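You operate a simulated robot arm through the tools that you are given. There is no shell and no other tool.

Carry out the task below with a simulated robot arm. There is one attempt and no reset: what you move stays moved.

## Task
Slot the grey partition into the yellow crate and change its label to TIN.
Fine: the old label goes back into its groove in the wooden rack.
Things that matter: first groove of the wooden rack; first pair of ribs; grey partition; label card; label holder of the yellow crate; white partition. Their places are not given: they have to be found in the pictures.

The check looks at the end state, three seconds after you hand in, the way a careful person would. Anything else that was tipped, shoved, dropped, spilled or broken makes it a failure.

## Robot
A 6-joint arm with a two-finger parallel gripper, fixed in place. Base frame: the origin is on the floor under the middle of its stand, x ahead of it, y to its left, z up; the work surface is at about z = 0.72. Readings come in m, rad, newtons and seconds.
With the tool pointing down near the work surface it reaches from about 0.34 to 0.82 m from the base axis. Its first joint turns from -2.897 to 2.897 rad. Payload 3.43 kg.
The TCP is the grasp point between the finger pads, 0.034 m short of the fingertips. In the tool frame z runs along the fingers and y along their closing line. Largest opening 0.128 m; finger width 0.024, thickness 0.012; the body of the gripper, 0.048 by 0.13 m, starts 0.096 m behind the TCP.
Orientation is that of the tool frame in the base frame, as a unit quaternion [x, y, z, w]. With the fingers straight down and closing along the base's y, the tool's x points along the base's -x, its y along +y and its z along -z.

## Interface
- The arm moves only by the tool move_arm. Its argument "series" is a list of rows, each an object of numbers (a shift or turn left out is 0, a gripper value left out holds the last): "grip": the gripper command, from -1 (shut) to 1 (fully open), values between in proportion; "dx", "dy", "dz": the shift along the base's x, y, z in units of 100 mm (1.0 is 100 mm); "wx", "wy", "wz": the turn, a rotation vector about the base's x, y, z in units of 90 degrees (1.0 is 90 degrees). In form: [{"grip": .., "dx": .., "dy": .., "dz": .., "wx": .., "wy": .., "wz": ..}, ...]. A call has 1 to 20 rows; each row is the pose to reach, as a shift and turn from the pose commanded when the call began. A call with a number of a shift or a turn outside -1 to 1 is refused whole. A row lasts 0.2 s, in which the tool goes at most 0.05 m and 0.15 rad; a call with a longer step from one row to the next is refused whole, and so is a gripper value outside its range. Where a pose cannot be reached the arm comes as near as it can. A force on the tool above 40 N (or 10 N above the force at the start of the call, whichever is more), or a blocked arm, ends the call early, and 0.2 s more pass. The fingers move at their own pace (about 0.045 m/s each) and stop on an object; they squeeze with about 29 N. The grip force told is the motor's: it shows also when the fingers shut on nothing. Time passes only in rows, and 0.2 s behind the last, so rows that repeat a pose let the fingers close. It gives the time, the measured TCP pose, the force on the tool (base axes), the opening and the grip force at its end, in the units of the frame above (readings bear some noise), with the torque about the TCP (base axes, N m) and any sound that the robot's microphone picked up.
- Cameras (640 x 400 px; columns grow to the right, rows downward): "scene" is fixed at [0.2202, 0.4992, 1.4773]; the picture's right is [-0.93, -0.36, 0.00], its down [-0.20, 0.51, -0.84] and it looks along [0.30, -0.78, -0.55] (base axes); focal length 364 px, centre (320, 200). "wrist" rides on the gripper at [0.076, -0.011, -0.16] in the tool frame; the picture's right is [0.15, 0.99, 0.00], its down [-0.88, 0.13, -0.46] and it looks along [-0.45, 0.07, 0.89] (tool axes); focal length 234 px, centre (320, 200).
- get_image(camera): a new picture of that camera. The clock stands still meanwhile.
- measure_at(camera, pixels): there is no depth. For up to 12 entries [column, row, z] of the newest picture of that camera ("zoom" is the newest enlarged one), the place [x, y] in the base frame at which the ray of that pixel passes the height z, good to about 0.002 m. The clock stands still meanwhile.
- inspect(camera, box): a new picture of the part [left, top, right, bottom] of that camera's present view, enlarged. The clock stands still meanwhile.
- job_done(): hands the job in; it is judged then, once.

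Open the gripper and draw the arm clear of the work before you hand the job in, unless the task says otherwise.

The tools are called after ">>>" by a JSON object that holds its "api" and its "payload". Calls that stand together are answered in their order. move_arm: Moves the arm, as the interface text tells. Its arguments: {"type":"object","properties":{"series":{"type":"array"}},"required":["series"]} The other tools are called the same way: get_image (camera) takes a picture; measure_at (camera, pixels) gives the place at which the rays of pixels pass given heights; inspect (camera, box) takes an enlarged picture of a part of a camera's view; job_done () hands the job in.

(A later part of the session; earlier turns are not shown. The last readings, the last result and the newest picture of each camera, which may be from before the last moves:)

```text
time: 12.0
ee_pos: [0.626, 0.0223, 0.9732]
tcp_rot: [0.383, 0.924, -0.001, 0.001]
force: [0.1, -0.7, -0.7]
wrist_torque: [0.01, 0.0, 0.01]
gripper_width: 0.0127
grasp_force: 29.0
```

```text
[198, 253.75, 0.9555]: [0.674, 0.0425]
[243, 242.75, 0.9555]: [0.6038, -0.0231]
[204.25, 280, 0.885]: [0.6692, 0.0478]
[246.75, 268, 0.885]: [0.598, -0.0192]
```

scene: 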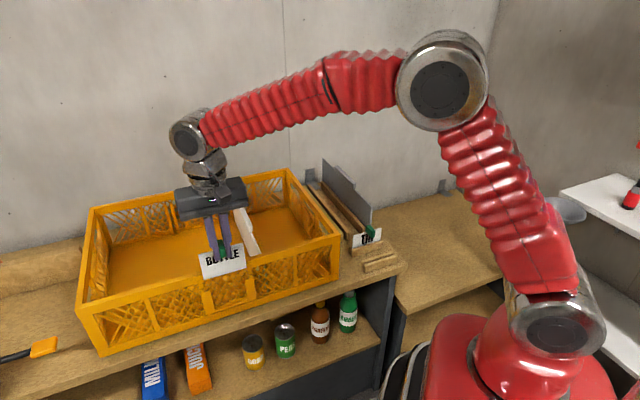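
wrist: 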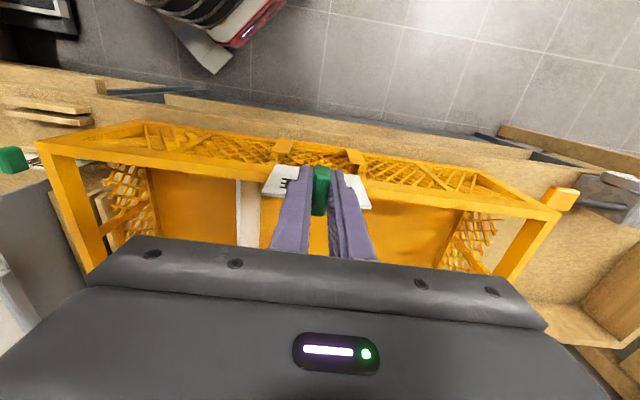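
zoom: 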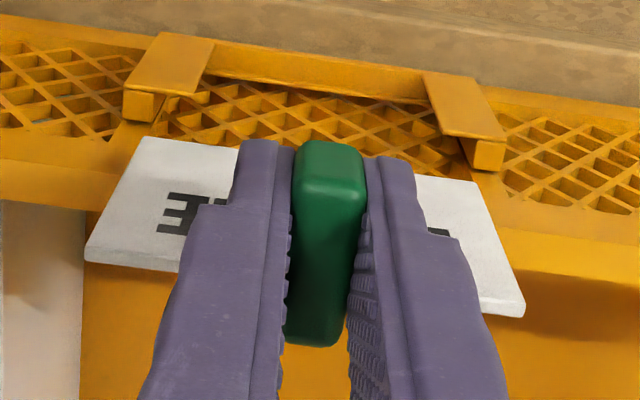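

The card's plane lies 16 mm behind the TCP (+v), and its lower edge about 94 mm below it. I raise 30 mm and carry it along the crate's front towards the rack, in several diagonal moves of 0.1 m per axis.

>>> {"api": "move_arm", "payload": {"series": [{"dz": 0.15}, {"dz": 0.3}, {"dx": -0.25, "dy": -0.25, "dz": 0.3}, {"dx": -0.5, "dy": -0.5, "dz": 0.3}, {"dx": -0.75, "dy": -0.75, "dz": 0.3}, {"dx": -1.0, "dy": -1.0, "dz": 0.3}]}}

>>> {"api": "move_arm", "payload": {"series": [{"dx": -0.25, "dy": -0.25}, {"dx": -0.5, "dy": -0.5}, {"dx": -0.75, "dy": -0.75}, {"dx": -1.0, "dy": -1.0}]}}

>>> {"api": "move_arm", "payload": {"series": [{"dx": -0.25, "dy": -0.28}, {"dx": -0.5, "dy": -0.56}, {"dx": -0.7, "dy": -0.8}, {"dx": -0.85, "dy": -1.0}, {"dx": -0.85, "dy": -1.0}]}}

>>> {"api": "get_image", "payload": {"camera": "wrist"}}

>>> {"api": "get_image", "payload": {"camera": "scene"}}

```text
time: 13.4
ee_pos: [0.5272, -0.0786, 1.004]
tcp_rot: [0.383, 0.924, -0.001, 0.0]
force: [0.1, 0.2, -1.1]
wrist_torque: [0.0, 0.03, 0.02]
gripper_width: 0.0129
grasp_force: 29.0
```

```text
time: 14.4
ee_pos: [0.4265, -0.1776, 1.0041]
tcp_rot: [0.383, 0.924, 0.0, 0.001]
force: [0.1, 0.3, 0.1]
wrist_torque: [-0.01, 0.03, -0.04]
gripper_width: 0.0128
grasp_force: 28.5
```

```text
time: 15.6
ee_pos: [0.3427, -0.2802, 1.0028]
tcp_rot: [0.383, 0.924, 0.0, 0.001]
force: [-0.2, -0.1, 0.0]
wrist_torque: [0.02, -0.03, 0.01]
gripper_width: 0.0128
grasp_force: 29.0
```

```text
taken
```

wrist: 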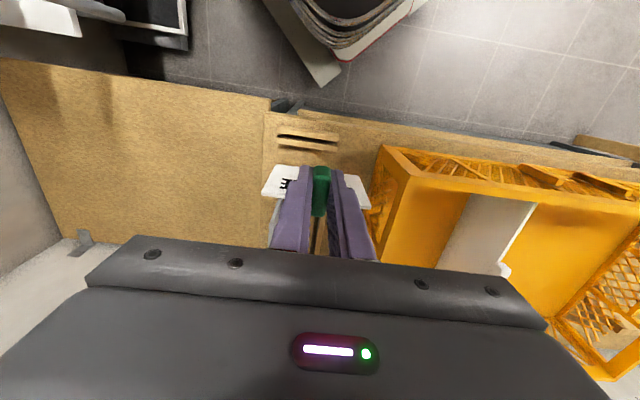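

```text
taken
```

scene: 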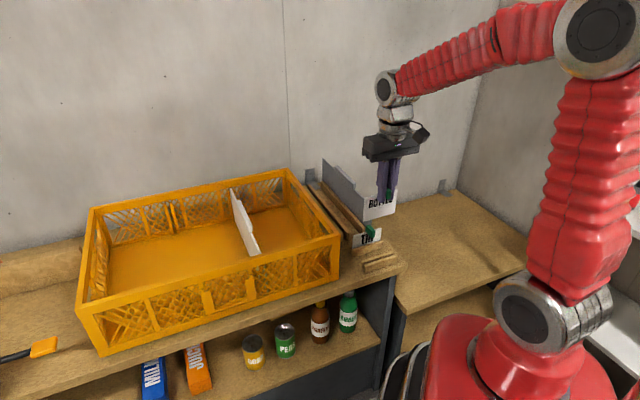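

I go to the spot above the empty groove, TCP (0.332,-0.296), and down to z≈0.88, so the card's lower edge stays about 35 mm above the rails for a check.

>>> {"api": "move_arm", "payload": {"series": [{"dx": -0.05, "dy": -0.08, "dz": -0.2}, {"dx": -0.104, "dy": -0.159, "dz": -0.4}, {"dx": -0.104, "dy": -0.159, "dz": -0.7}, {"dx": -0.104, "dy": -0.159, "dz": -0.95}, {"dx": -0.104, "dy": -0.159, "dz": -1.0}, {"dx": -0.104, "dy": -0.159, "dz": -1.0}]}}

>>> {"api": "move_arm", "payload": {"series": [{"dz": -0.1}, {"dz": -0.2}, {"dz": -0.2}]}}

>>> {"api": "inspect", "payload": {"camera": "wrist", "box": [240, 120, 400, 220]}}

>>> {"api": "inspect", "payload": {"camera": "scene", "box": [340, 205, 420, 285]}}

```text
time: 17.0
ee_pos: [0.3326, -0.2946, 0.9036]
tcp_rot: [0.383, 0.924, -0.001, 0.001]
force: [-0.5, 0.1, -1.0]
wrist_torque: [-0.02, 0.01, 0.01]
gripper_width: 0.0128
grasp_force: 28.9
```

```text
time: 17.8
ee_pos: [0.3301, -0.2945, 0.8829]
tcp_rot: [0.383, 0.924, -0.001, 0.001]
force: [-0.3, 0.2, 0.6]
wrist_torque: [0.02, -0.01, -0.03]
gripper_width: 0.0126
grasp_force: 28.3
```

```text
4.00 times, centred on (320, 170) of wrist
```

zoom: 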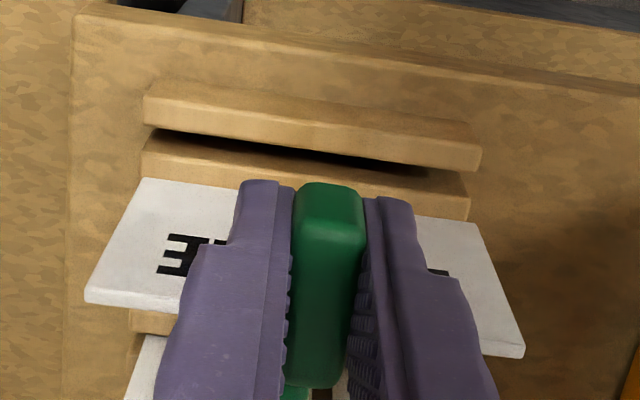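

```text
5.00 times, centred on (380, 245) of scene
```

zoom: 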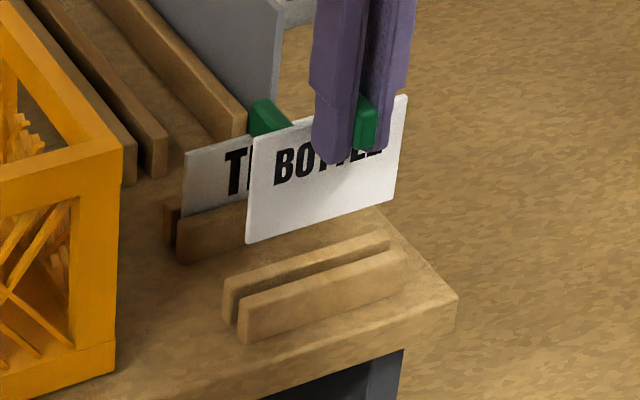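

The card hangs parallel above the groove. I zoom tighter to place the card's lower edge relative to the rails.

>>> {"api": "inspect", "payload": {"camera": "wrist", "box": [268, 135, 318, 175]}}

>>> {"api": "inspect", "payload": {"camera": "wrist", "box": [325, 140, 375, 180]}}

>>> {"api": "inspect", "payload": {"camera": "scene", "box": [360, 240, 408, 280]}}

```text
10.00 times, centred on (293, 155) of wrist
```

zoom: 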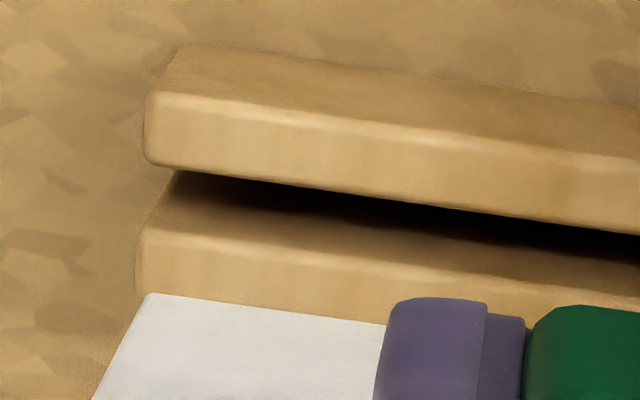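

```text
10.00 times, centred on (350, 160) of wrist
```

zoom: 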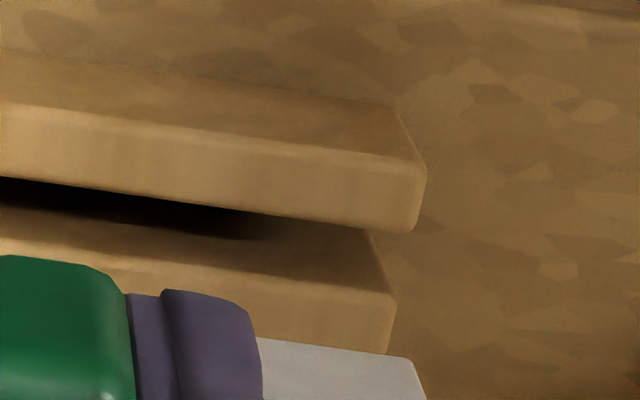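

```text
10.00 times, centred on (384, 260) of scene
```

zoom: 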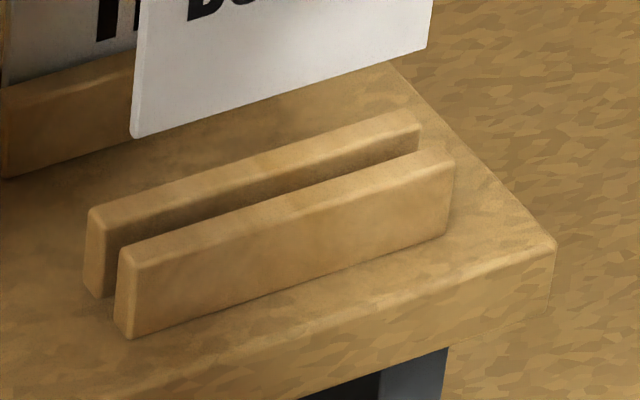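

I measure the rail edges and the card's lower corners from these pixels, and triangulate the rail top height at scene (364.2,265.0) and wrist (360.5,156.2).

>>> {"api": "measure_at", "payload": {"camera": "wrist", "pixels": [[276, 151.3, 0.75], [275, 157.7, 0.75], [359.4, 163.1, 0.75], [357.3, 169.3, 0.75], [276, 164.3, 0.789], [359.2, 175.7, 0.789], [360.5, 156.2, 0.74], [360.5, 156.2, 0.76], [276.0, 144.2, 0.75]]}}

>>> {"api": "measure_at", "payload": {"camera": "scene", "pixels": [[364.2, 265.0, 0.74], [364.2, 265.0, 0.76], [365.2, 253.3, 0.77], [365.2, 253.3, 0.79], [394.8, 244.5, 0.77], [394.8, 244.5, 0.79], [395, 265, 0.79], [365.0, 273.8, 0.72]]}}

```text
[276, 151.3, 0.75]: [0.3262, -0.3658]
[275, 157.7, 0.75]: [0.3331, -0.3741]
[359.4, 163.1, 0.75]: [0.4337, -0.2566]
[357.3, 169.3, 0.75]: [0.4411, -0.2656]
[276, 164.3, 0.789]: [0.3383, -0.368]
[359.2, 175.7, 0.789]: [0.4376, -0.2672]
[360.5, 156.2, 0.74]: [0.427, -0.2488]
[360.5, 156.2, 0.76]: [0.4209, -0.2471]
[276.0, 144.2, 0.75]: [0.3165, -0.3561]
```

```text
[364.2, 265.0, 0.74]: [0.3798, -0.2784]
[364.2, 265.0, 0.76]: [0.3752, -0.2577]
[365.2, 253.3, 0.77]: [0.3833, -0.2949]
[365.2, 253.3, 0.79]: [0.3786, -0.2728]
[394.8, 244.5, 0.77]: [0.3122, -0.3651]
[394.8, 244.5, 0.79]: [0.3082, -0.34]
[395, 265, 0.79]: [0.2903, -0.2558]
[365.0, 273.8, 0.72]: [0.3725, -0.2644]
```

Those wrist values belong to the older wrist picture, taken at a higher pose. I take a fresh wrist picture here and measure the same pixels again.

>>> {"api": "get_image", "payload": {"camera": "wrist"}}

>>> {"api": "measure_at", "payload": {"camera": "wrist", "pixels": [[276, 151.3, 0.75], [275, 157.7, 0.75], [359.4, 163.1, 0.75], [357.3, 169.3, 0.75], [276, 164.3, 0.789], [359.2, 175.7, 0.789], [360.5, 156.2, 0.74], [360.5, 156.2, 0.76], [276.0, 144.2, 0.75]]}}

>>> {"api": "measure_at", "payload": {"camera": "scene", "pixels": [[364.2, 265.0, 0.74], [364.2, 265.0, 0.76], [365.2, 253.3, 0.77], [365.2, 253.3, 0.79], [394.8, 244.5, 0.77], [394.8, 244.5, 0.79], [365.0, 273.8, 0.72]]}}

```text
taken
```

wrist: 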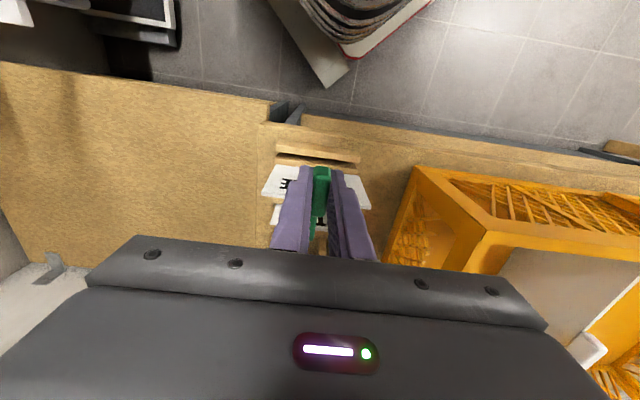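

```text
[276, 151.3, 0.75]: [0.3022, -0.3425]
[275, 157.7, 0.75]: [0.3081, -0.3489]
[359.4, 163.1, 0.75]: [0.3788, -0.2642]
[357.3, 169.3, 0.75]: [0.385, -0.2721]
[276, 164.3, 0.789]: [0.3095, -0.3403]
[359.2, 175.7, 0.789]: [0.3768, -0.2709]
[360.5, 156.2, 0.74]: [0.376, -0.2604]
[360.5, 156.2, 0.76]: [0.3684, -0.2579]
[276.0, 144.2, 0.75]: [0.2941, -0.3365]
```

```text
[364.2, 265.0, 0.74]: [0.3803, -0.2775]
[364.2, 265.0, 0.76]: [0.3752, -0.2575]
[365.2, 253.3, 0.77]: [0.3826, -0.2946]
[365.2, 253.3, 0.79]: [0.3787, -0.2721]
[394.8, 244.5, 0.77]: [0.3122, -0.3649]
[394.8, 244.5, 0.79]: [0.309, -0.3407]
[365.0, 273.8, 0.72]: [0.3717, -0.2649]
```

Rails and card now agree. The groove centre is at v≈0.460 and the card centre at v≈0.4606, and both are centred along u within a millimetre. I lower 26 mm so the card's edge is just above the rails, and look again.

>>> {"api": "move_arm", "payload": {"series": [{"dz": -0.1}, {"dz": -0.2}, {"dz": -0.26}, {"dz": -0.26}]}}

>>> {"api": "get_image", "payload": {"camera": "wrist"}}

>>> {"api": "inspect", "payload": {"camera": "wrist", "box": [250, 140, 390, 190]}}

>>> {"api": "inspect", "payload": {"camera": "scene", "box": [350, 225, 410, 280]}}

```text
time: 18.8
ee_pos: [0.3321, -0.2956, 0.8563]
tcp_rot: [0.382, 0.924, 0.0, 0.0]
force: [-0.5, -1.4, -0.2]
wrist_torque: [0.0, 0.03, 0.0]
gripper_width: 0.0126
grasp_force: 28.9
```

```text
taken
```

wrist: 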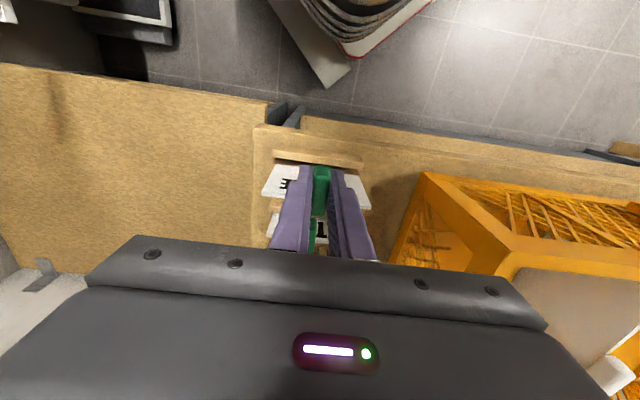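

```text
4.57 times, centred on (320, 165) of wrist
```

zoom: 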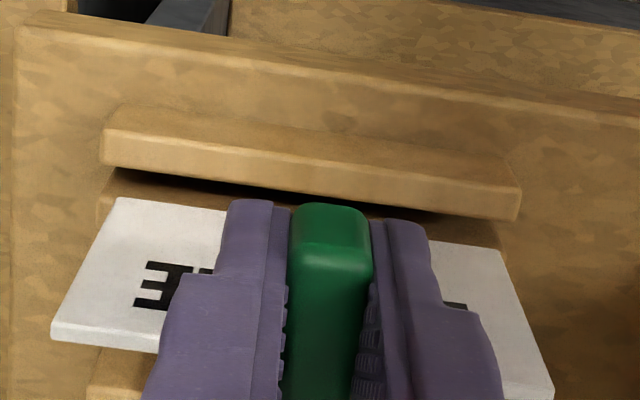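

```text
7.27 times, centred on (380, 252) of scene
```

zoom: 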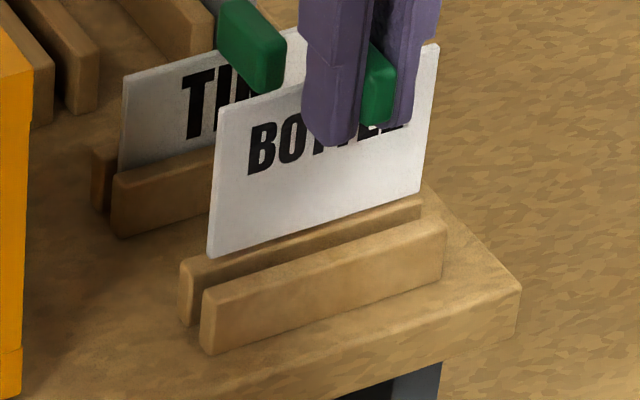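

The card's edge is a few millimetres above the rails. I zoom hard on both ends in the wrist view and on the left end in the scene view to check the fit.

>>> {"api": "inspect", "payload": {"camera": "wrist", "box": [262, 145, 302, 175]}}

>>> {"api": "inspect", "payload": {"camera": "wrist", "box": [335, 155, 375, 185]}}

>>> {"api": "inspect", "payload": {"camera": "scene", "box": [353, 250, 385, 275]}}

>>> {"api": "inspect", "payload": {"camera": "scene", "box": [380, 238, 412, 263]}}

```text
13.33 times, centred on (282, 160) of wrist
```

zoom: 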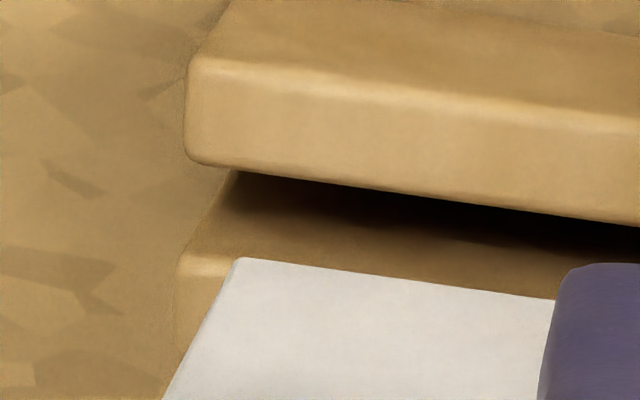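

```text
13.33 times, centred on (355, 170) of wrist
```

zoom: 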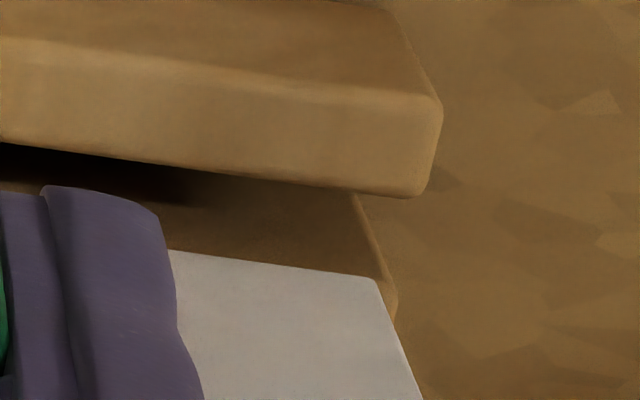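

```text
16.00 times, centred on (369, 262) of scene
```

zoom: 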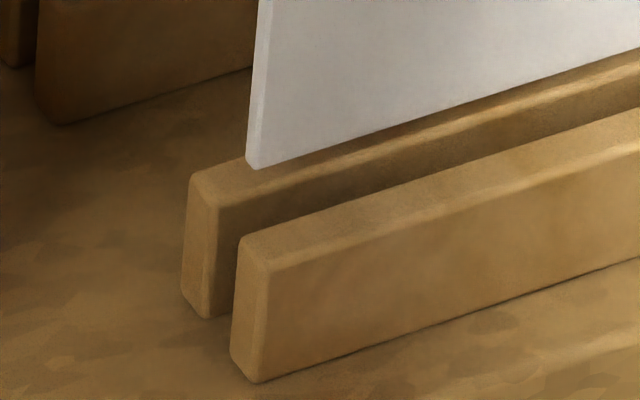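

```text
16.00 times, centred on (396, 250) of scene
```

zoom: 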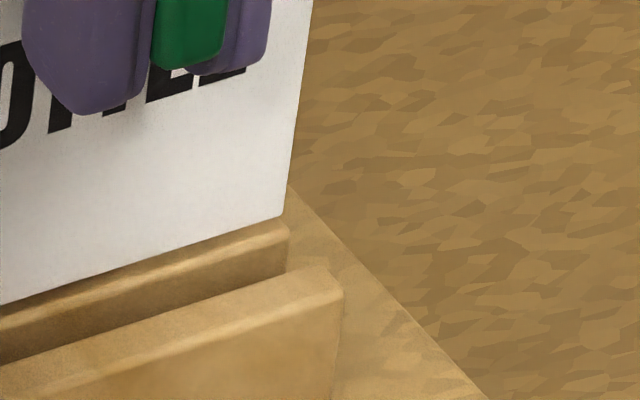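

I measure these refined pixels in the current wrist picture.

>>> {"api": "measure_at", "payload": {"camera": "wrist", "pixels": [[275.8, 157.4, 0.752], [275.8, 165.4, 0.752], [275.8, 164.35, 0.762], [359.1, 169.25, 0.752], [359.1, 177.3, 0.752], [359.1, 175.85, 0.762], [275.8, 164.35, 0.768], [275.8, 164.35, 0.756], [262.0, 191.5, 0.838], [371.5, 207.5, 0.838]]}}

>>> {"api": "measure_at", "payload": {"camera": "scene", "pixels": [[364.7, 259.7, 0.762], [364.7, 259.7, 0.768], [394.0, 251.0, 0.762], [361.4, 261.3, 0.752], [364.3, 265.0, 0.752], [364.3, 265.0, 0.757]]}}

```text
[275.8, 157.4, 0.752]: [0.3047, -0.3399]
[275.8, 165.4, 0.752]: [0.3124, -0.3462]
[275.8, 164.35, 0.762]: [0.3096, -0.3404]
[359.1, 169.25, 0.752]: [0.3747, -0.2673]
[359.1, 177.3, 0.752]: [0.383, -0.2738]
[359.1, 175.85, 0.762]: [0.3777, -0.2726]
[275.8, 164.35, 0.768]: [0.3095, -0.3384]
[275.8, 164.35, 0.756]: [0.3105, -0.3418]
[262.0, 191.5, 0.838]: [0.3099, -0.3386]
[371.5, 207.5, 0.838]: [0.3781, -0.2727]
```

```text
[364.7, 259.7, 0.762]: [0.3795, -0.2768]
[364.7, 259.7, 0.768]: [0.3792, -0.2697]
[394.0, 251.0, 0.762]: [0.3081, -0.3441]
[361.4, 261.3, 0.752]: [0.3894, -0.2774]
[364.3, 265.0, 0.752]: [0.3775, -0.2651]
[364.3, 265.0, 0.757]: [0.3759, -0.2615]
```

The two views together put the card's plane roughly 1.5–2 mm too far back (+v) of the groove centre. I shift 1.5 mm forward, lower 7 mm, and check the force and the pictures again.

>>> {"api": "move_arm", "payload": {"series": [{"dx": -0.011, "dy": 0.011, "dz": 0.0}, {"dx": -0.011, "dy": 0.011, "dz": -0.04}, {"dx": -0.011, "dy": 0.011, "dz": -0.07}, {"dx": -0.011, "dy": 0.011, "dz": -0.07}]}}

>>> {"api": "get_image", "payload": {"camera": "wrist"}}

>>> {"api": "inspect", "payload": {"camera": "wrist", "box": [262, 145, 302, 175]}}

>>> {"api": "inspect", "payload": {"camera": "scene", "box": [353, 250, 385, 275]}}

```text
time: 19.8
ee_pos: [0.3311, -0.2945, 0.8499]
tcp_rot: [0.383, 0.924, -0.001, 0.001]
force: [0.4, 1.0, 0.9]
wrist_torque: [0.0, -0.01, -0.01]
gripper_width: 0.0126
grasp_force: 29.2
```

```text
taken
```

wrist: 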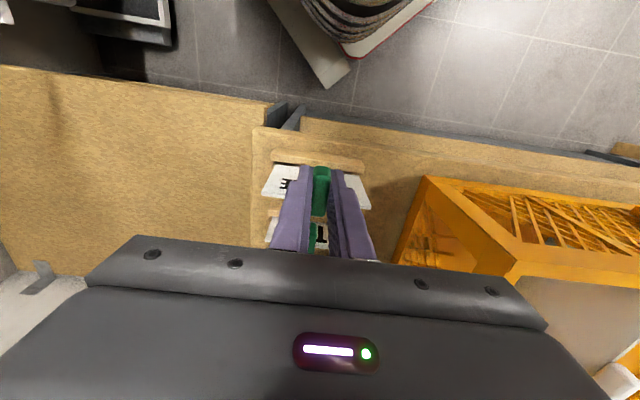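

```text
13.33 times, centred on (282, 160) of wrist
```

zoom: 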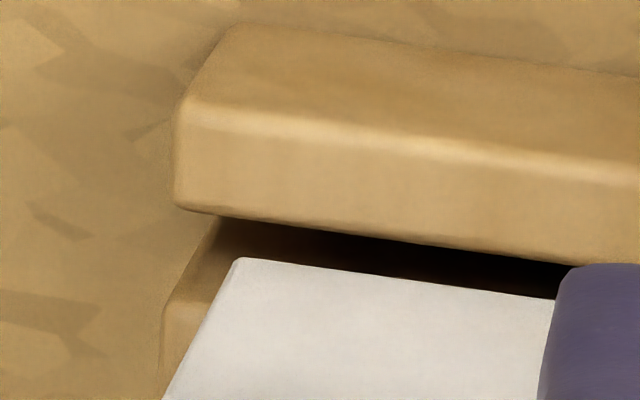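

```text
16.00 times, centred on (369, 262) of scene
```

zoom: 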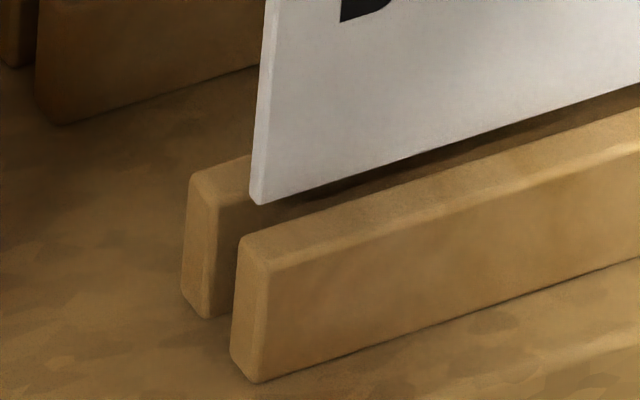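

The card now sits centred in the gap in both views (scene zoom (258,203) against the gap centre near (257,212)), with no force. I lower it 15 mm into the groove, slowly.

>>> {"api": "move_arm", "payload": {"series": [{"dz": -0.04}, {"dz": -0.08}, {"dz": -0.12}, {"dz": -0.15}, {"dz": -0.15}]}}

>>> {"api": "inspect", "payload": {"camera": "scene", "box": [345, 220, 409, 270]}}

>>> {"api": "inspect", "payload": {"camera": "wrist", "box": [255, 140, 385, 215]}}

```text
time: 21.0
ee_pos: [0.3309, -0.2943, 0.8353]
tcp_rot: [0.383, 0.924, -0.001, 0.001]
force: [-0.1, 0.1, -0.8]
wrist_torque: [-0.04, 0.02, 0.01]
gripper_width: 0.0127
grasp_force: 28.8
```

```text
8.00 times, centred on (377, 245) of scene
```

zoom: 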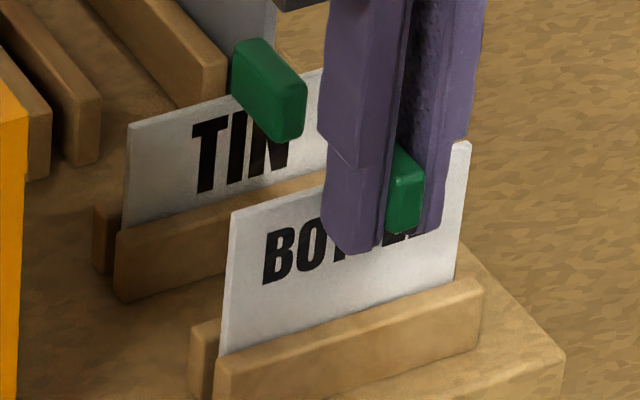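

```text
4.92 times, centred on (320, 178) of wrist
```

zoom: 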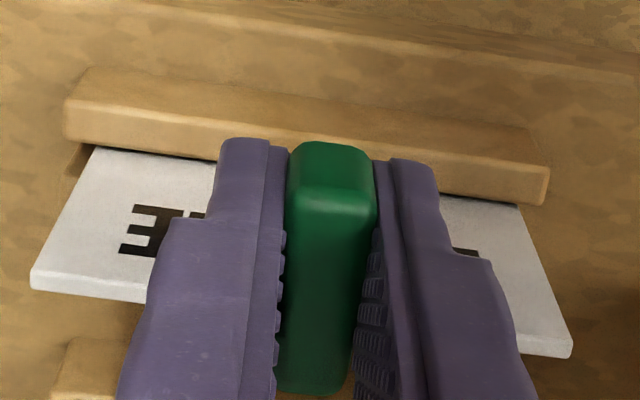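

The card has entered the groove with no resistance. I lower 10 mm more, toward its seat near TCP z≈0.822.

>>> {"api": "move_arm", "payload": {"series": [{"dz": -0.03}, {"dz": -0.06}, {"dz": -0.09}, {"dz": -0.1}, {"dz": -0.1}]}}

>>> {"api": "inspect", "payload": {"camera": "scene", "box": [345, 220, 409, 270]}}

```text
time: 22.2
ee_pos: [0.3288, -0.2944, 0.8245]
tcp_rot: [0.384, 0.924, -0.001, 0.001]
force: [-0.4, 0.1, 0.1]
wrist_torque: [-0.02, 0.01, -0.02]
gripper_width: 0.0126
grasp_force: 29.3
```

```text
8.00 times, centred on (377, 245) of scene
```

zoom: 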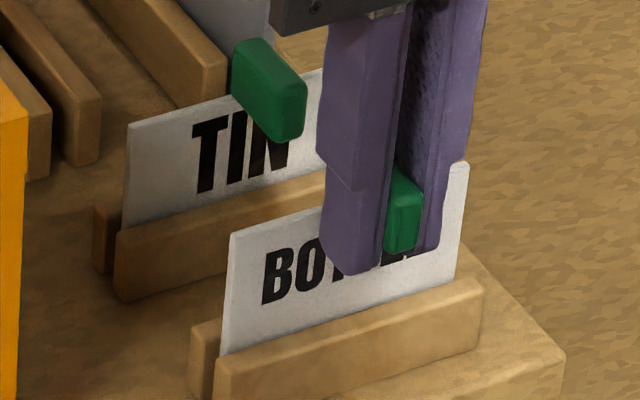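

The card still shows about 3 mm more than TIN does in its groove. I lower it in 1 mm steps until the force rises.

>>> {"api": "move_arm", "payload": {"series": [{"dz": -0.01}, {"dz": -0.02}, {"dz": -0.02}]}}

>>> {"api": "move_arm", "payload": {"series": [{"dz": -0.01}, {"dz": -0.01}]}}

```text
time: 23.0
ee_pos: [0.3288, -0.2935, 0.8239]
tcp_rot: [0.383, 0.924, 0.0, 0.001]
force: [-0.4, -0.2, -1.0]
wrist_torque: [0.02, -0.02, 0.0]
gripper_width: 0.0126
grasp_force: 28.7
```

```text
time: 23.6
ee_pos: [0.3302, -0.293, 0.8217]
tcp_rot: [0.383, 0.924, 0.0, 0.001]
force: [0.0, -0.1, -0.7]
wrist_torque: [0.03, 0.02, 0.0]
gripper_width: 0.0127
grasp_force: 29.1
```

No contact yet, as the force is still within noise. I go on down 1 mm at a time.

>>> {"api": "move_arm", "payload": {"series": [{"dz": -0.01}, {"dz": -0.01}]}}

>>> {"api": "move_arm", "payload": {"series": [{"dz": -0.01}, {"dz": -0.01}]}}

>>> {"api": "inspect", "payload": {"camera": "scene", "box": [345, 220, 409, 270]}}

```text
time: 24.2
ee_pos: [0.3301, -0.2938, 0.8217]
tcp_rot: [0.383, 0.924, 0.001, 0.002]
force: [-0.5, -0.7, -0.4]
wrist_torque: [0.0, -0.01, -0.02]
gripper_width: 0.0127
grasp_force: 28.5
```

```text
time: 24.8
ee_pos: [0.3309, -0.294, 0.8217]
tcp_rot: [0.383, 0.924, 0.0, 0.001]
force: [0.8, 0.1, -0.9]
wrist_torque: [-0.02, 0.02, 0.01]
gripper_width: 0.0129
grasp_force: 28.7
```

```text
8.00 times, centred on (377, 245) of scene
```

zoom: 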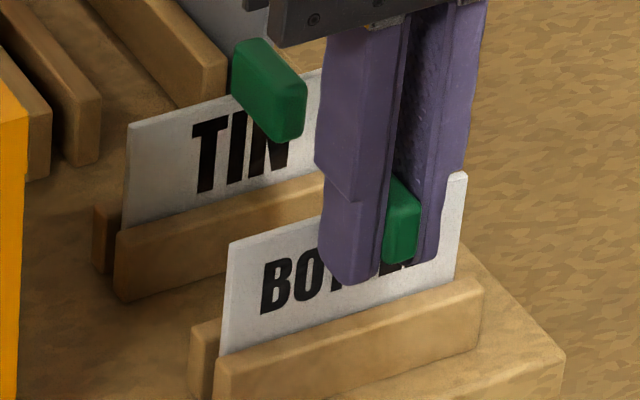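

The visible heights now match (about 108 px against 110 px expected). I make two more 1 mm probes for the floor contact.

>>> {"api": "move_arm", "payload": {"series": [{"dz": -0.01}, {"dz": -0.01}]}}

>>> {"api": "move_arm", "payload": {"series": [{"dz": -0.01}, {"dz": -0.01}]}}

```text
time: 25.4
ee_pos: [0.3303, -0.2941, 0.8196]
tcp_rot: [0.383, 0.924, 0.001, 0.0]
force: [-0.1, -1.1, 0.3]
wrist_torque: [0.0, -0.01, 0.0]
gripper_width: 0.0126
grasp_force: 28.7
```

```text
time: 26.0
ee_pos: [0.3297, -0.2924, 0.8192]
tcp_rot: [0.382, 0.924, 0.001, 0.001]
force: [-0.6, 0.2, -0.2]
wrist_torque: [0.0, 0.01, 0.0]
gripper_width: 0.0124
grasp_force: 28.5
```

There is still no contact. I zoom in to compare the card's top edge with TIN's once more.

>>> {"api": "inspect", "payload": {"camera": "scene", "box": [353, 228, 401, 268]}}

>>> {"api": "get_image", "payload": {"camera": "wrist"}}

>>> {"api": "inspect", "payload": {"camera": "wrist", "box": [255, 140, 385, 215]}}

```text
10.00 times, centred on (377, 248) of scene
```

zoom: 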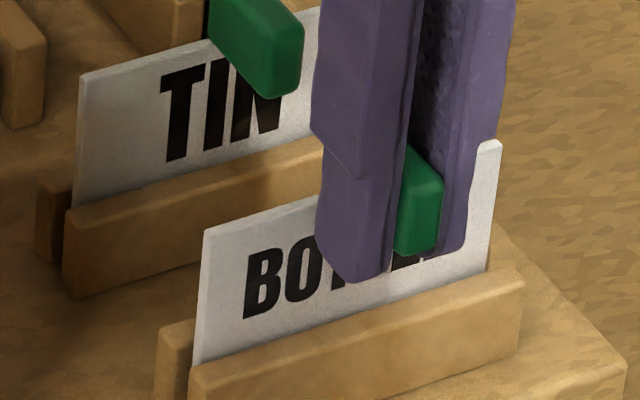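

```text
taken
```

wrist: 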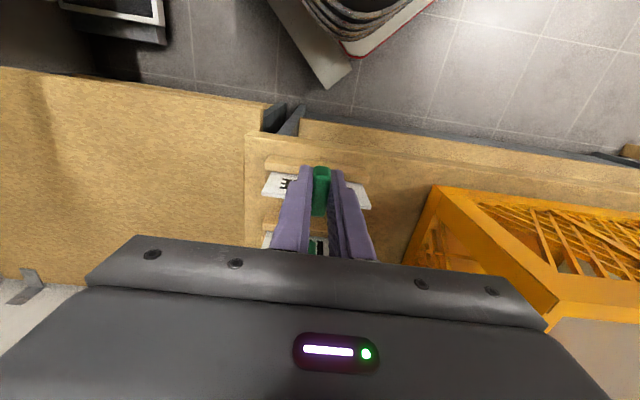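

```text
4.92 times, centred on (320, 178) of wrist
```

zoom: 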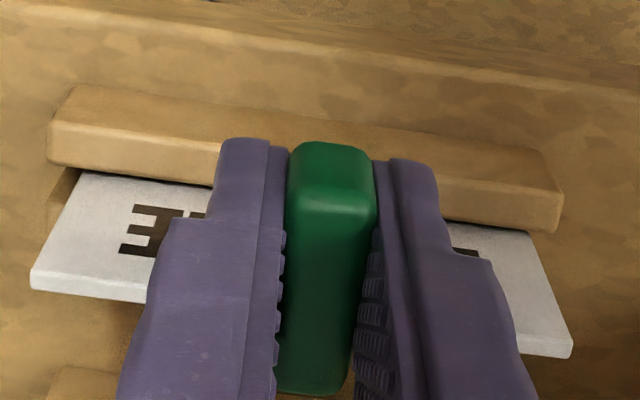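

Both cards show the same height, and there is still no floor contact. I keep probing down in 1 mm steps, reading the force each time.

>>> {"api": "move_arm", "payload": {"series": [{"dz": -0.01}, {"dz": -0.01}]}}

>>> {"api": "move_arm", "payload": {"series": [{"dz": -0.01}, {"dz": -0.01}]}}

>>> {"api": "move_arm", "payload": {"series": [{"dz": -0.01}, {"dz": -0.01}]}}

```text
time: 26.6
ee_pos: [0.3299, -0.2937, 0.8175]
tcp_rot: [0.383, 0.924, -0.002, 0.002]
force: [-8.2, -11.0, 8.0]
wrist_torque: [-0.31, 0.18, -0.05]
gripper_width: 0.013
grasp_force: 29.2
```

```text
time: 27.2
ee_pos: [0.3292, -0.2939, 0.8168]
tcp_rot: [0.383, 0.924, 0.0, 0.002]
force: [-8.8, -12.5, 22.7]
wrist_torque: [-0.4, 0.16, -0.04]
gripper_width: 0.0128
grasp_force: 29.2
```

```text
time: 27.8
ee_pos: [0.3297, -0.294, 0.8161]
tcp_rot: [0.383, 0.924, -0.001, 0.002]
force: [-10.3, -18.9, 23.2]
wrist_torque: [-0.46, 0.23, -0.03]
gripper_width: 0.0126
grasp_force: 28.9
```

The floor contact is clear: force z rose to 23 N. I back up 2 mm to take off the load before releasing.

>>> {"api": "move_arm", "payload": {"series": [{"dz": 0.01}, {"dz": 0.02}, {"dz": 0.02}]}}

>>> {"api": "inspect", "payload": {"camera": "scene", "box": [353, 228, 401, 268]}}

```text
time: 28.6
ee_pos: [0.3304, -0.292, 0.8177]
tcp_rot: [0.383, 0.924, 0.0, 0.0]
force: [0.5, -0.3, 0.3]
wrist_torque: [0.03, 0.04, -0.01]
gripper_width: 0.0126
grasp_force: 29.2
```

```text
10.00 times, centred on (377, 248) of scene
```

zoom: 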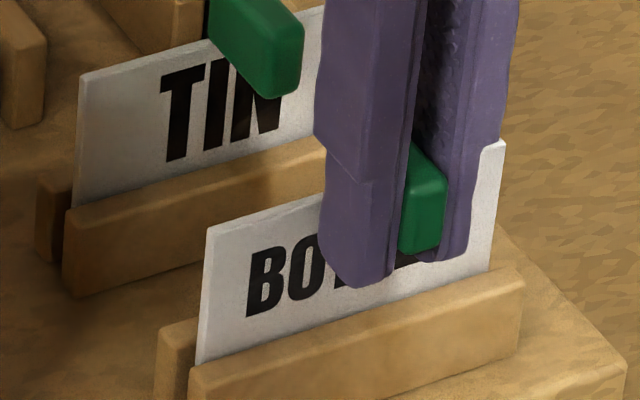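

The load is gone. I open the gripper to about 36 mm to let the card stand in its groove, then rise straight up.

>>> {"api": "move_arm", "payload": {"series": [{"grip": -0.44}, {"grip": -0.44}, {"grip": -0.44}]}}

>>> {"api": "move_arm", "payload": {"series": [{"dz": 0.1}, {"dz": 0.25}, {"dz": 0.45}, {"dz": 0.7}, {"dz": 1.0}, {"dz": 1.0}]}}

>>> {"api": "inspect", "payload": {"camera": "scene", "box": [345, 215, 409, 270]}}

>>> {"api": "get_image", "payload": {"camera": "wrist"}}

>>> {"api": "inspect", "payload": {"camera": "wrist", "box": [250, 120, 390, 220]}}

```text
time: 29.4
ee_pos: [0.3298, -0.2949, 0.8174]
tcp_rot: [0.382, 0.924, -0.001, 0.001]
force: [0.0, -0.7, -1.1]
wrist_torque: [0.02, 0.03, 0.01]
gripper_width: 0.0359
grasp_force: 0.1
```

```text
time: 30.8
ee_pos: [0.331, -0.2927, 0.9159]
tcp_rot: [0.382, 0.924, 0.0, 0.0]
force: [0.2, -0.1, 1.1]
wrist_torque: [-0.02, 0.0, 0.0]
gripper_width: 0.0359
grasp_force: 0.0
```

```text
7.27 times, centred on (377, 242) of scene
```

zoom: 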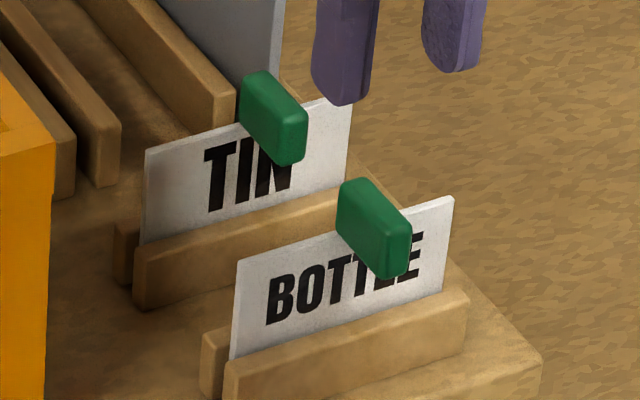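

```text
taken
```

wrist: 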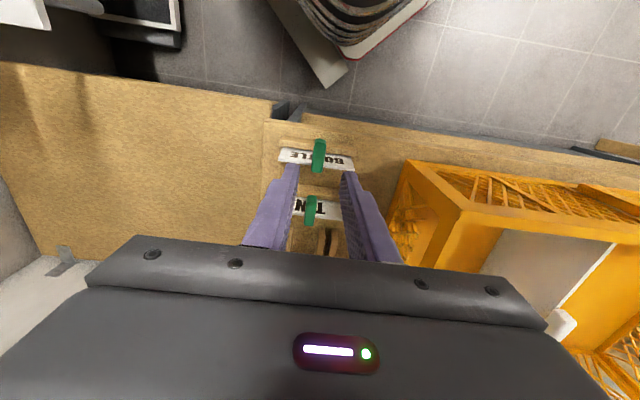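

```text
4.00 times, centred on (320, 170) of wrist
```

zoom: 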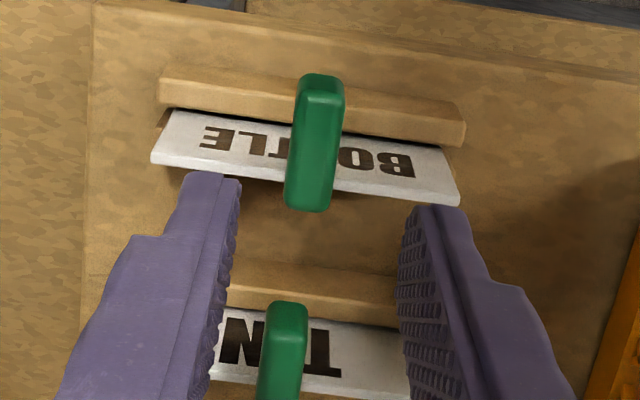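

BOTTLE stands upright in its groove and TIN is untouched. I move to above the TIN tab (74 mm further along +v) at a slightly lower height, and check.

>>> {"api": "move_arm", "payload": {"series": [{"dx": 0.15, "dy": -0.15}, {"dx": 0.35, "dy": -0.35}, {"dx": 0.526, "dy": -0.528, "dz": -0.1}, {"dx": 0.526, "dy": -0.528, "dz": -0.25}, {"dx": 0.526, "dy": -0.528, "dz": -0.25}]}}

>>> {"api": "get_image", "payload": {"camera": "wrist"}}

>>> {"api": "inspect", "payload": {"camera": "wrist", "box": [255, 135, 385, 220]}}

```text
time: 32.0
ee_pos: [0.3838, -0.3473, 0.8905]
tcp_rot: [0.383, 0.924, -0.001, 0.001]
force: [-0.3, -0.3, 0.5]
wrist_torque: [-0.01, -0.04, -0.02]
gripper_width: 0.0358
grasp_force: 0.0
```

```text
taken
```

wrist: 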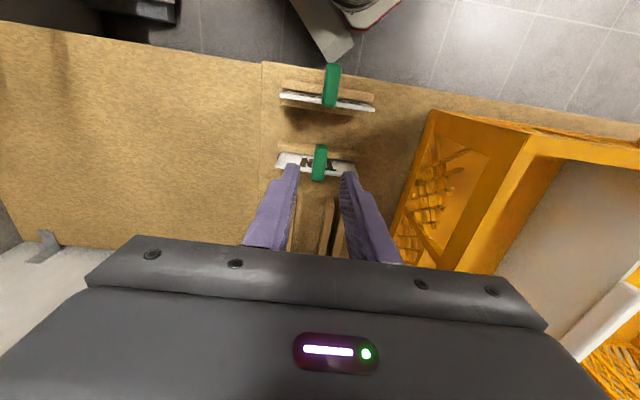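

```text
4.71 times, centred on (320, 178) of wrist
```

zoom: 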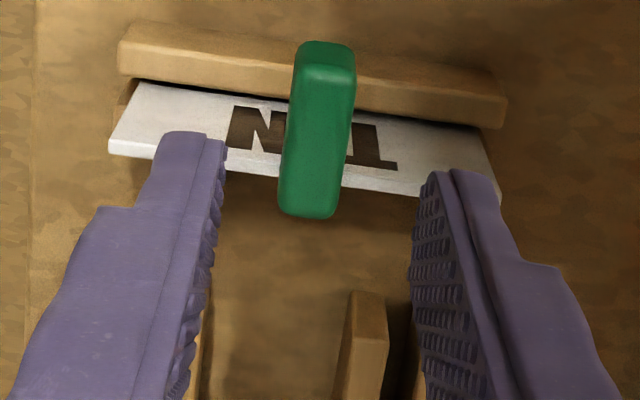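

The TIN tab is centred between the fingers. I measure its top face, front (321.5,152.5) and back (317.5,181.0), to set the grasp at the same place as on the other card.

>>> {"api": "measure_at", "payload": {"camera": "wrist", "pixels": [[321.5, 152.5, 0.825], [317.5, 181.0, 0.825], [312.5, 166, 0.825], [326.5, 166, 0.825], [276.5, 168, 0.801], [355, 178, 0.801], [336.0, 63.5, 0.825], [329.5, 107, 0.825]]}}

```text
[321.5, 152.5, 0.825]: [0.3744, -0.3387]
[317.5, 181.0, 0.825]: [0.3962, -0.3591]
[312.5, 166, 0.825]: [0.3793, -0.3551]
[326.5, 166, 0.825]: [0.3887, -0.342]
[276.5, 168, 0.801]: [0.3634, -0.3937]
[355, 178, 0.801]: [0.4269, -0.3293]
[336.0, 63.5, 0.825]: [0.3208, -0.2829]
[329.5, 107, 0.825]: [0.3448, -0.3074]
```

The tab centre is about 1.7 mm behind the TCP, the same relation as in the BOTTLE grasp. I go down to z≈0.818 and close.

>>> {"api": "move_arm", "payload": {"series": [{"dz": -0.15}, {"dz": -0.3}, {"dz": -0.45}, {"dz": -0.6}, {"dz": -0.72}, {"dz": -0.72}]}}

>>> {"api": "inspect", "payload": {"camera": "wrist", "box": [255, 135, 385, 220]}}

>>> {"api": "inspect", "payload": {"camera": "scene", "box": [340, 205, 404, 260]}}

```text
time: 33.4
ee_pos: [0.3841, -0.3465, 0.8192]
tcp_rot: [0.383, 0.924, -0.001, 0.001]
force: [-1.3, -0.2, 0.1]
wrist_torque: [0.02, -0.06, -0.01]
gripper_width: 0.036
grasp_force: 0.0
```

```text
4.71 times, centred on (320, 178) of wrist
```

zoom: 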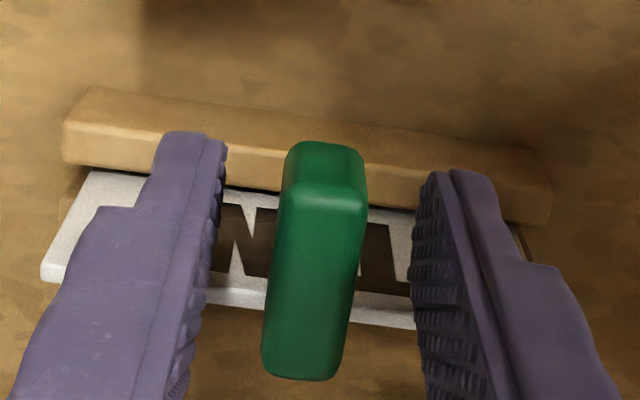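

```text
7.27 times, centred on (372, 232) of scene
```

zoom: 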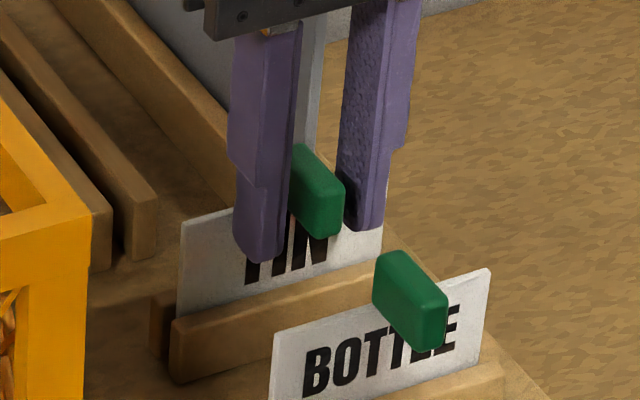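

The tab is about 1.4 mm to the −u side of the finger centre, judging by column 325 against 332 when gripped. I shift by that much and close the gripper.

>>> {"api": "move_arm", "payload": {"series": [{"dx": -0.01, "dy": -0.01}, {"dx": -0.01, "dy": -0.01, "grip": -1}, {"dx": -0.01, "dy": -0.01, "grip": -1}, {"dx": -0.01, "dy": -0.01, "grip": -1}, {"dx": -0.01, "dy": -0.01, "grip": -1}]}}

>>> {"api": "inspect", "payload": {"camera": "wrist", "box": [255, 135, 385, 220]}}

```text
time: 34.6
ee_pos: [0.3822, -0.3475, 0.8198]
tcp_rot: [0.382, 0.924, 0.0, 0.0]
force: [4.1, 3.8, -0.7]
wrist_torque: [0.13, -0.14, -0.01]
gripper_width: 0.0129
grasp_force: 29.1
```

```text
4.71 times, centred on (320, 178) of wrist
```

zoom: 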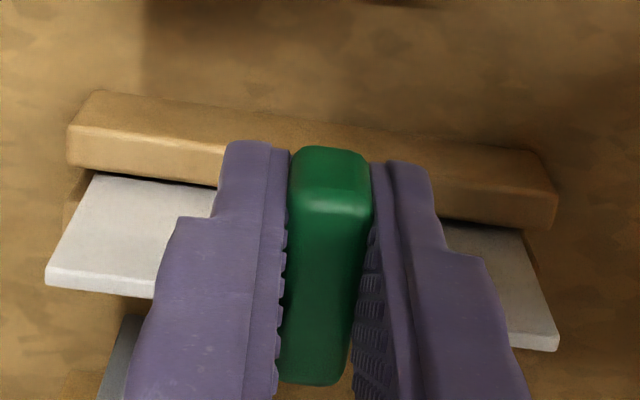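

TIN is gripped, and its card corners sit at the same pixels as BOTTLE's did, so the two grasps match to well under a millimetre. I lift it straight up by 100 mm.

>>> {"api": "move_arm", "payload": {"series": [{"dz": 0.05}, {"dz": 0.15}, {"dz": 0.25}, {"dz": 0.37}, {"dz": 0.5}, {"dz": 0.62}, {"dz": 0.75}, {"dz": 0.87}, {"dz": 1.0}, {"dz": 1.0}]}}

>>> {"api": "move_arm", "payload": {"series": [{"dz": 0.2}, {"dz": 0.5}, {"dz": 0.8}, {"dz": 0.85}]}}

>>> {"api": "inspect", "payload": {"camera": "scene", "box": [320, 170, 420, 280]}}

```text
time: 36.8
ee_pos: [0.3827, -0.3477, 0.9198]
tcp_rot: [0.383, 0.924, -0.001, 0.001]
force: [-1.0, -0.4, 0.6]
wrist_torque: [0.02, -0.02, -0.03]
gripper_width: 0.0128
grasp_force: 29.0
```

```text
time: 37.8
ee_pos: [0.3825, -0.3461, 1.0041]
tcp_rot: [0.383, 0.924, 0.0, 0.0]
force: [0.9, 1.0, -0.5]
wrist_torque: [0.02, -0.02, 0.0]
gripper_width: 0.0127
grasp_force: 29.1
```

```text
3.64 times, centred on (370, 225) of scene
```

zoom: 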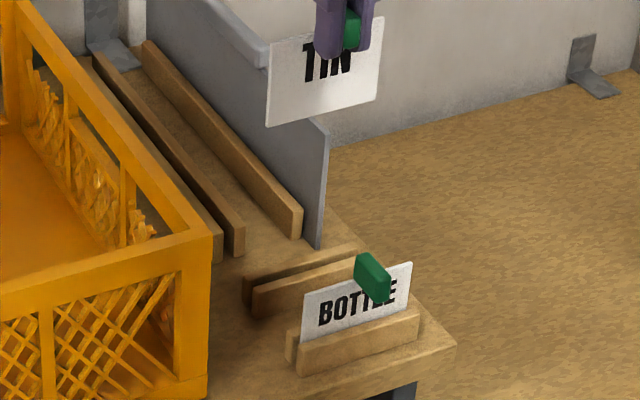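

TIN is clear of the rack and BOTTLE stands undisturbed. I carry TIN out in front of the crate (−v) and then along its front (+u) at z≈1.004.

>>> {"api": "move_arm", "payload": {"series": [{"dx": -0.2, "dy": 0.2}, {"dx": -0.4, "dy": 0.4}, {"dx": -0.62, "dy": 0.62}, {"dx": -0.37, "dy": 0.87}, {"dx": -0.24, "dy": 1.0}]}}

>>> {"api": "move_arm", "payload": {"series": [{"dx": 0.25, "dy": 0.25}, {"dx": 0.5, "dy": 0.5}, {"dx": 0.75, "dy": 0.75}, {"dx": 1.0, "dy": 1.0}]}}

>>> {"api": "move_arm", "payload": {"series": [{"dx": 0.25, "dy": 0.25}, {"dx": 0.5, "dy": 0.5}, {"dx": 0.75, "dy": 0.75}, {"dx": 1.0, "dy": 1.0}]}}

>>> {"api": "move_arm", "payload": {"series": [{"dx": 0.25, "dy": 0.25}, {"dx": 0.5, "dy": 0.5}, {"dx": 0.68, "dy": 0.68}, {"dx": 0.68, "dy": 0.68}]}}

>>> {"api": "get_image", "payload": {"camera": "wrist"}}

>>> {"api": "get_image", "payload": {"camera": "scene"}}

```text
time: 39.0
ee_pos: [0.3585, -0.2468, 1.0047]
tcp_rot: [0.383, 0.924, -0.001, 0.0]
force: [0.6, -0.2, -1.1]
wrist_torque: [0.0, -0.02, 0.01]
gripper_width: 0.0128
grasp_force: 29.0
```

```text
time: 40.0
ee_pos: [0.4599, -0.1466, 1.0046]
tcp_rot: [0.382, 0.924, 0.0, 0.0]
force: [0.4, 0.0, -0.6]
wrist_torque: [-0.04, 0.01, -0.01]
gripper_width: 0.0127
grasp_force: 28.7
```

```text
time: 41.0
ee_pos: [0.5602, -0.0494, 1.0046]
tcp_rot: [0.383, 0.924, -0.001, 0.001]
force: [-0.3, -0.2, -1.0]
wrist_torque: [-0.01, 0.0, 0.01]
gripper_width: 0.0125
grasp_force: 29.3
```

```text
time: 42.0
ee_pos: [0.6258, 0.0203, 1.0055]
tcp_rot: [0.383, 0.924, 0.0, 0.001]
force: [-0.4, 0.2, -0.1]
wrist_torque: [-0.01, 0.04, 0.0]
gripper_width: 0.0128
grasp_force: 28.9
```

```text
taken
```

wrist: 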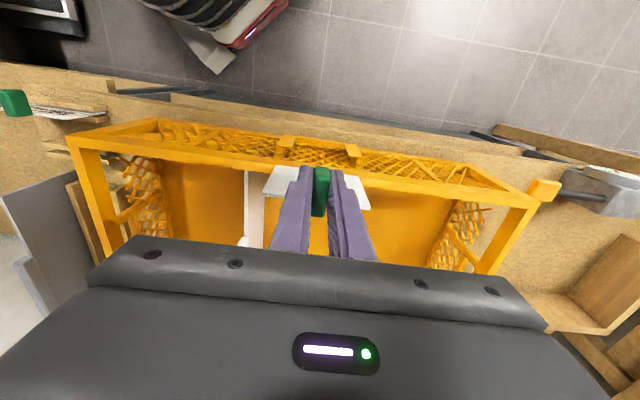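

```text
taken
```

scene: 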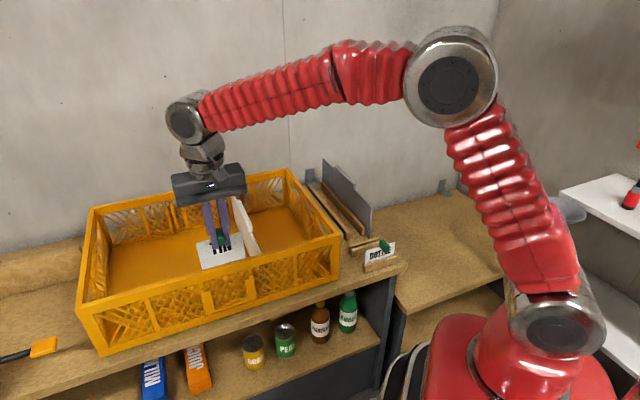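

I lower 31 mm to the height at which I had pictured the holder right after pulling BOTTLE out. That way I can compare the holder's pixels directly, since that pose was straight above the seat.

>>> {"api": "move_arm", "payload": {"series": [{"dz": -0.1}, {"dz": -0.2}, {"dz": -0.31}, {"dz": -0.31}, {"dz": -0.31}]}}

>>> {"api": "get_image", "payload": {"camera": "wrist"}}

>>> {"api": "inspect", "payload": {"camera": "wrist", "box": [250, 130, 390, 230]}}

>>> {"api": "inspect", "payload": {"camera": "scene", "box": [180, 215, 270, 315]}}

```text
time: 43.2
ee_pos: [0.6266, 0.0205, 0.9751]
tcp_rot: [0.383, 0.924, 0.0, 0.001]
force: [-0.2, -0.2, -1.2]
wrist_torque: [0.02, -0.01, 0.0]
gripper_width: 0.0127
grasp_force: 29.2
```

```text
taken
```

wrist: 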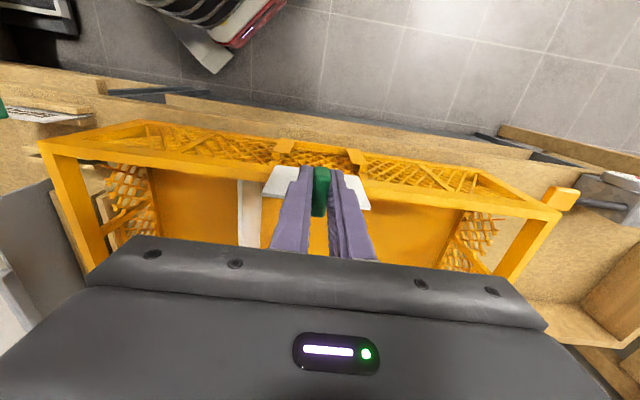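

```text
4.00 times, centred on (320, 180) of wrist
```

zoom: 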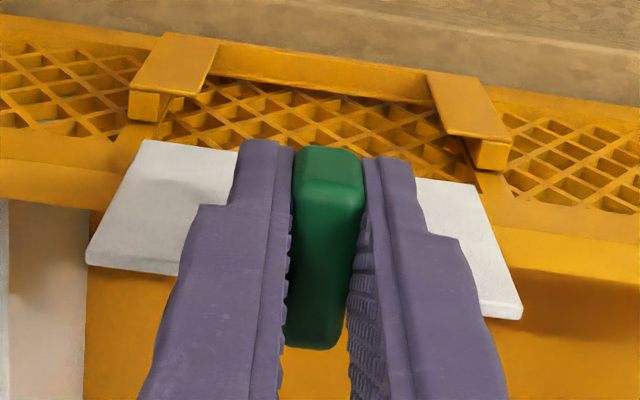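

```text
4.00 times, centred on (225, 265) of scene
```

zoom: 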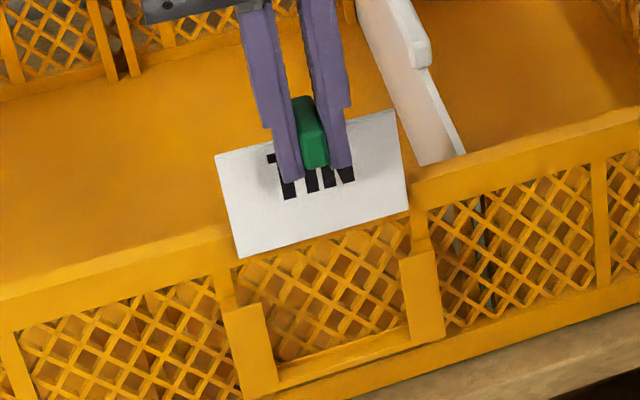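

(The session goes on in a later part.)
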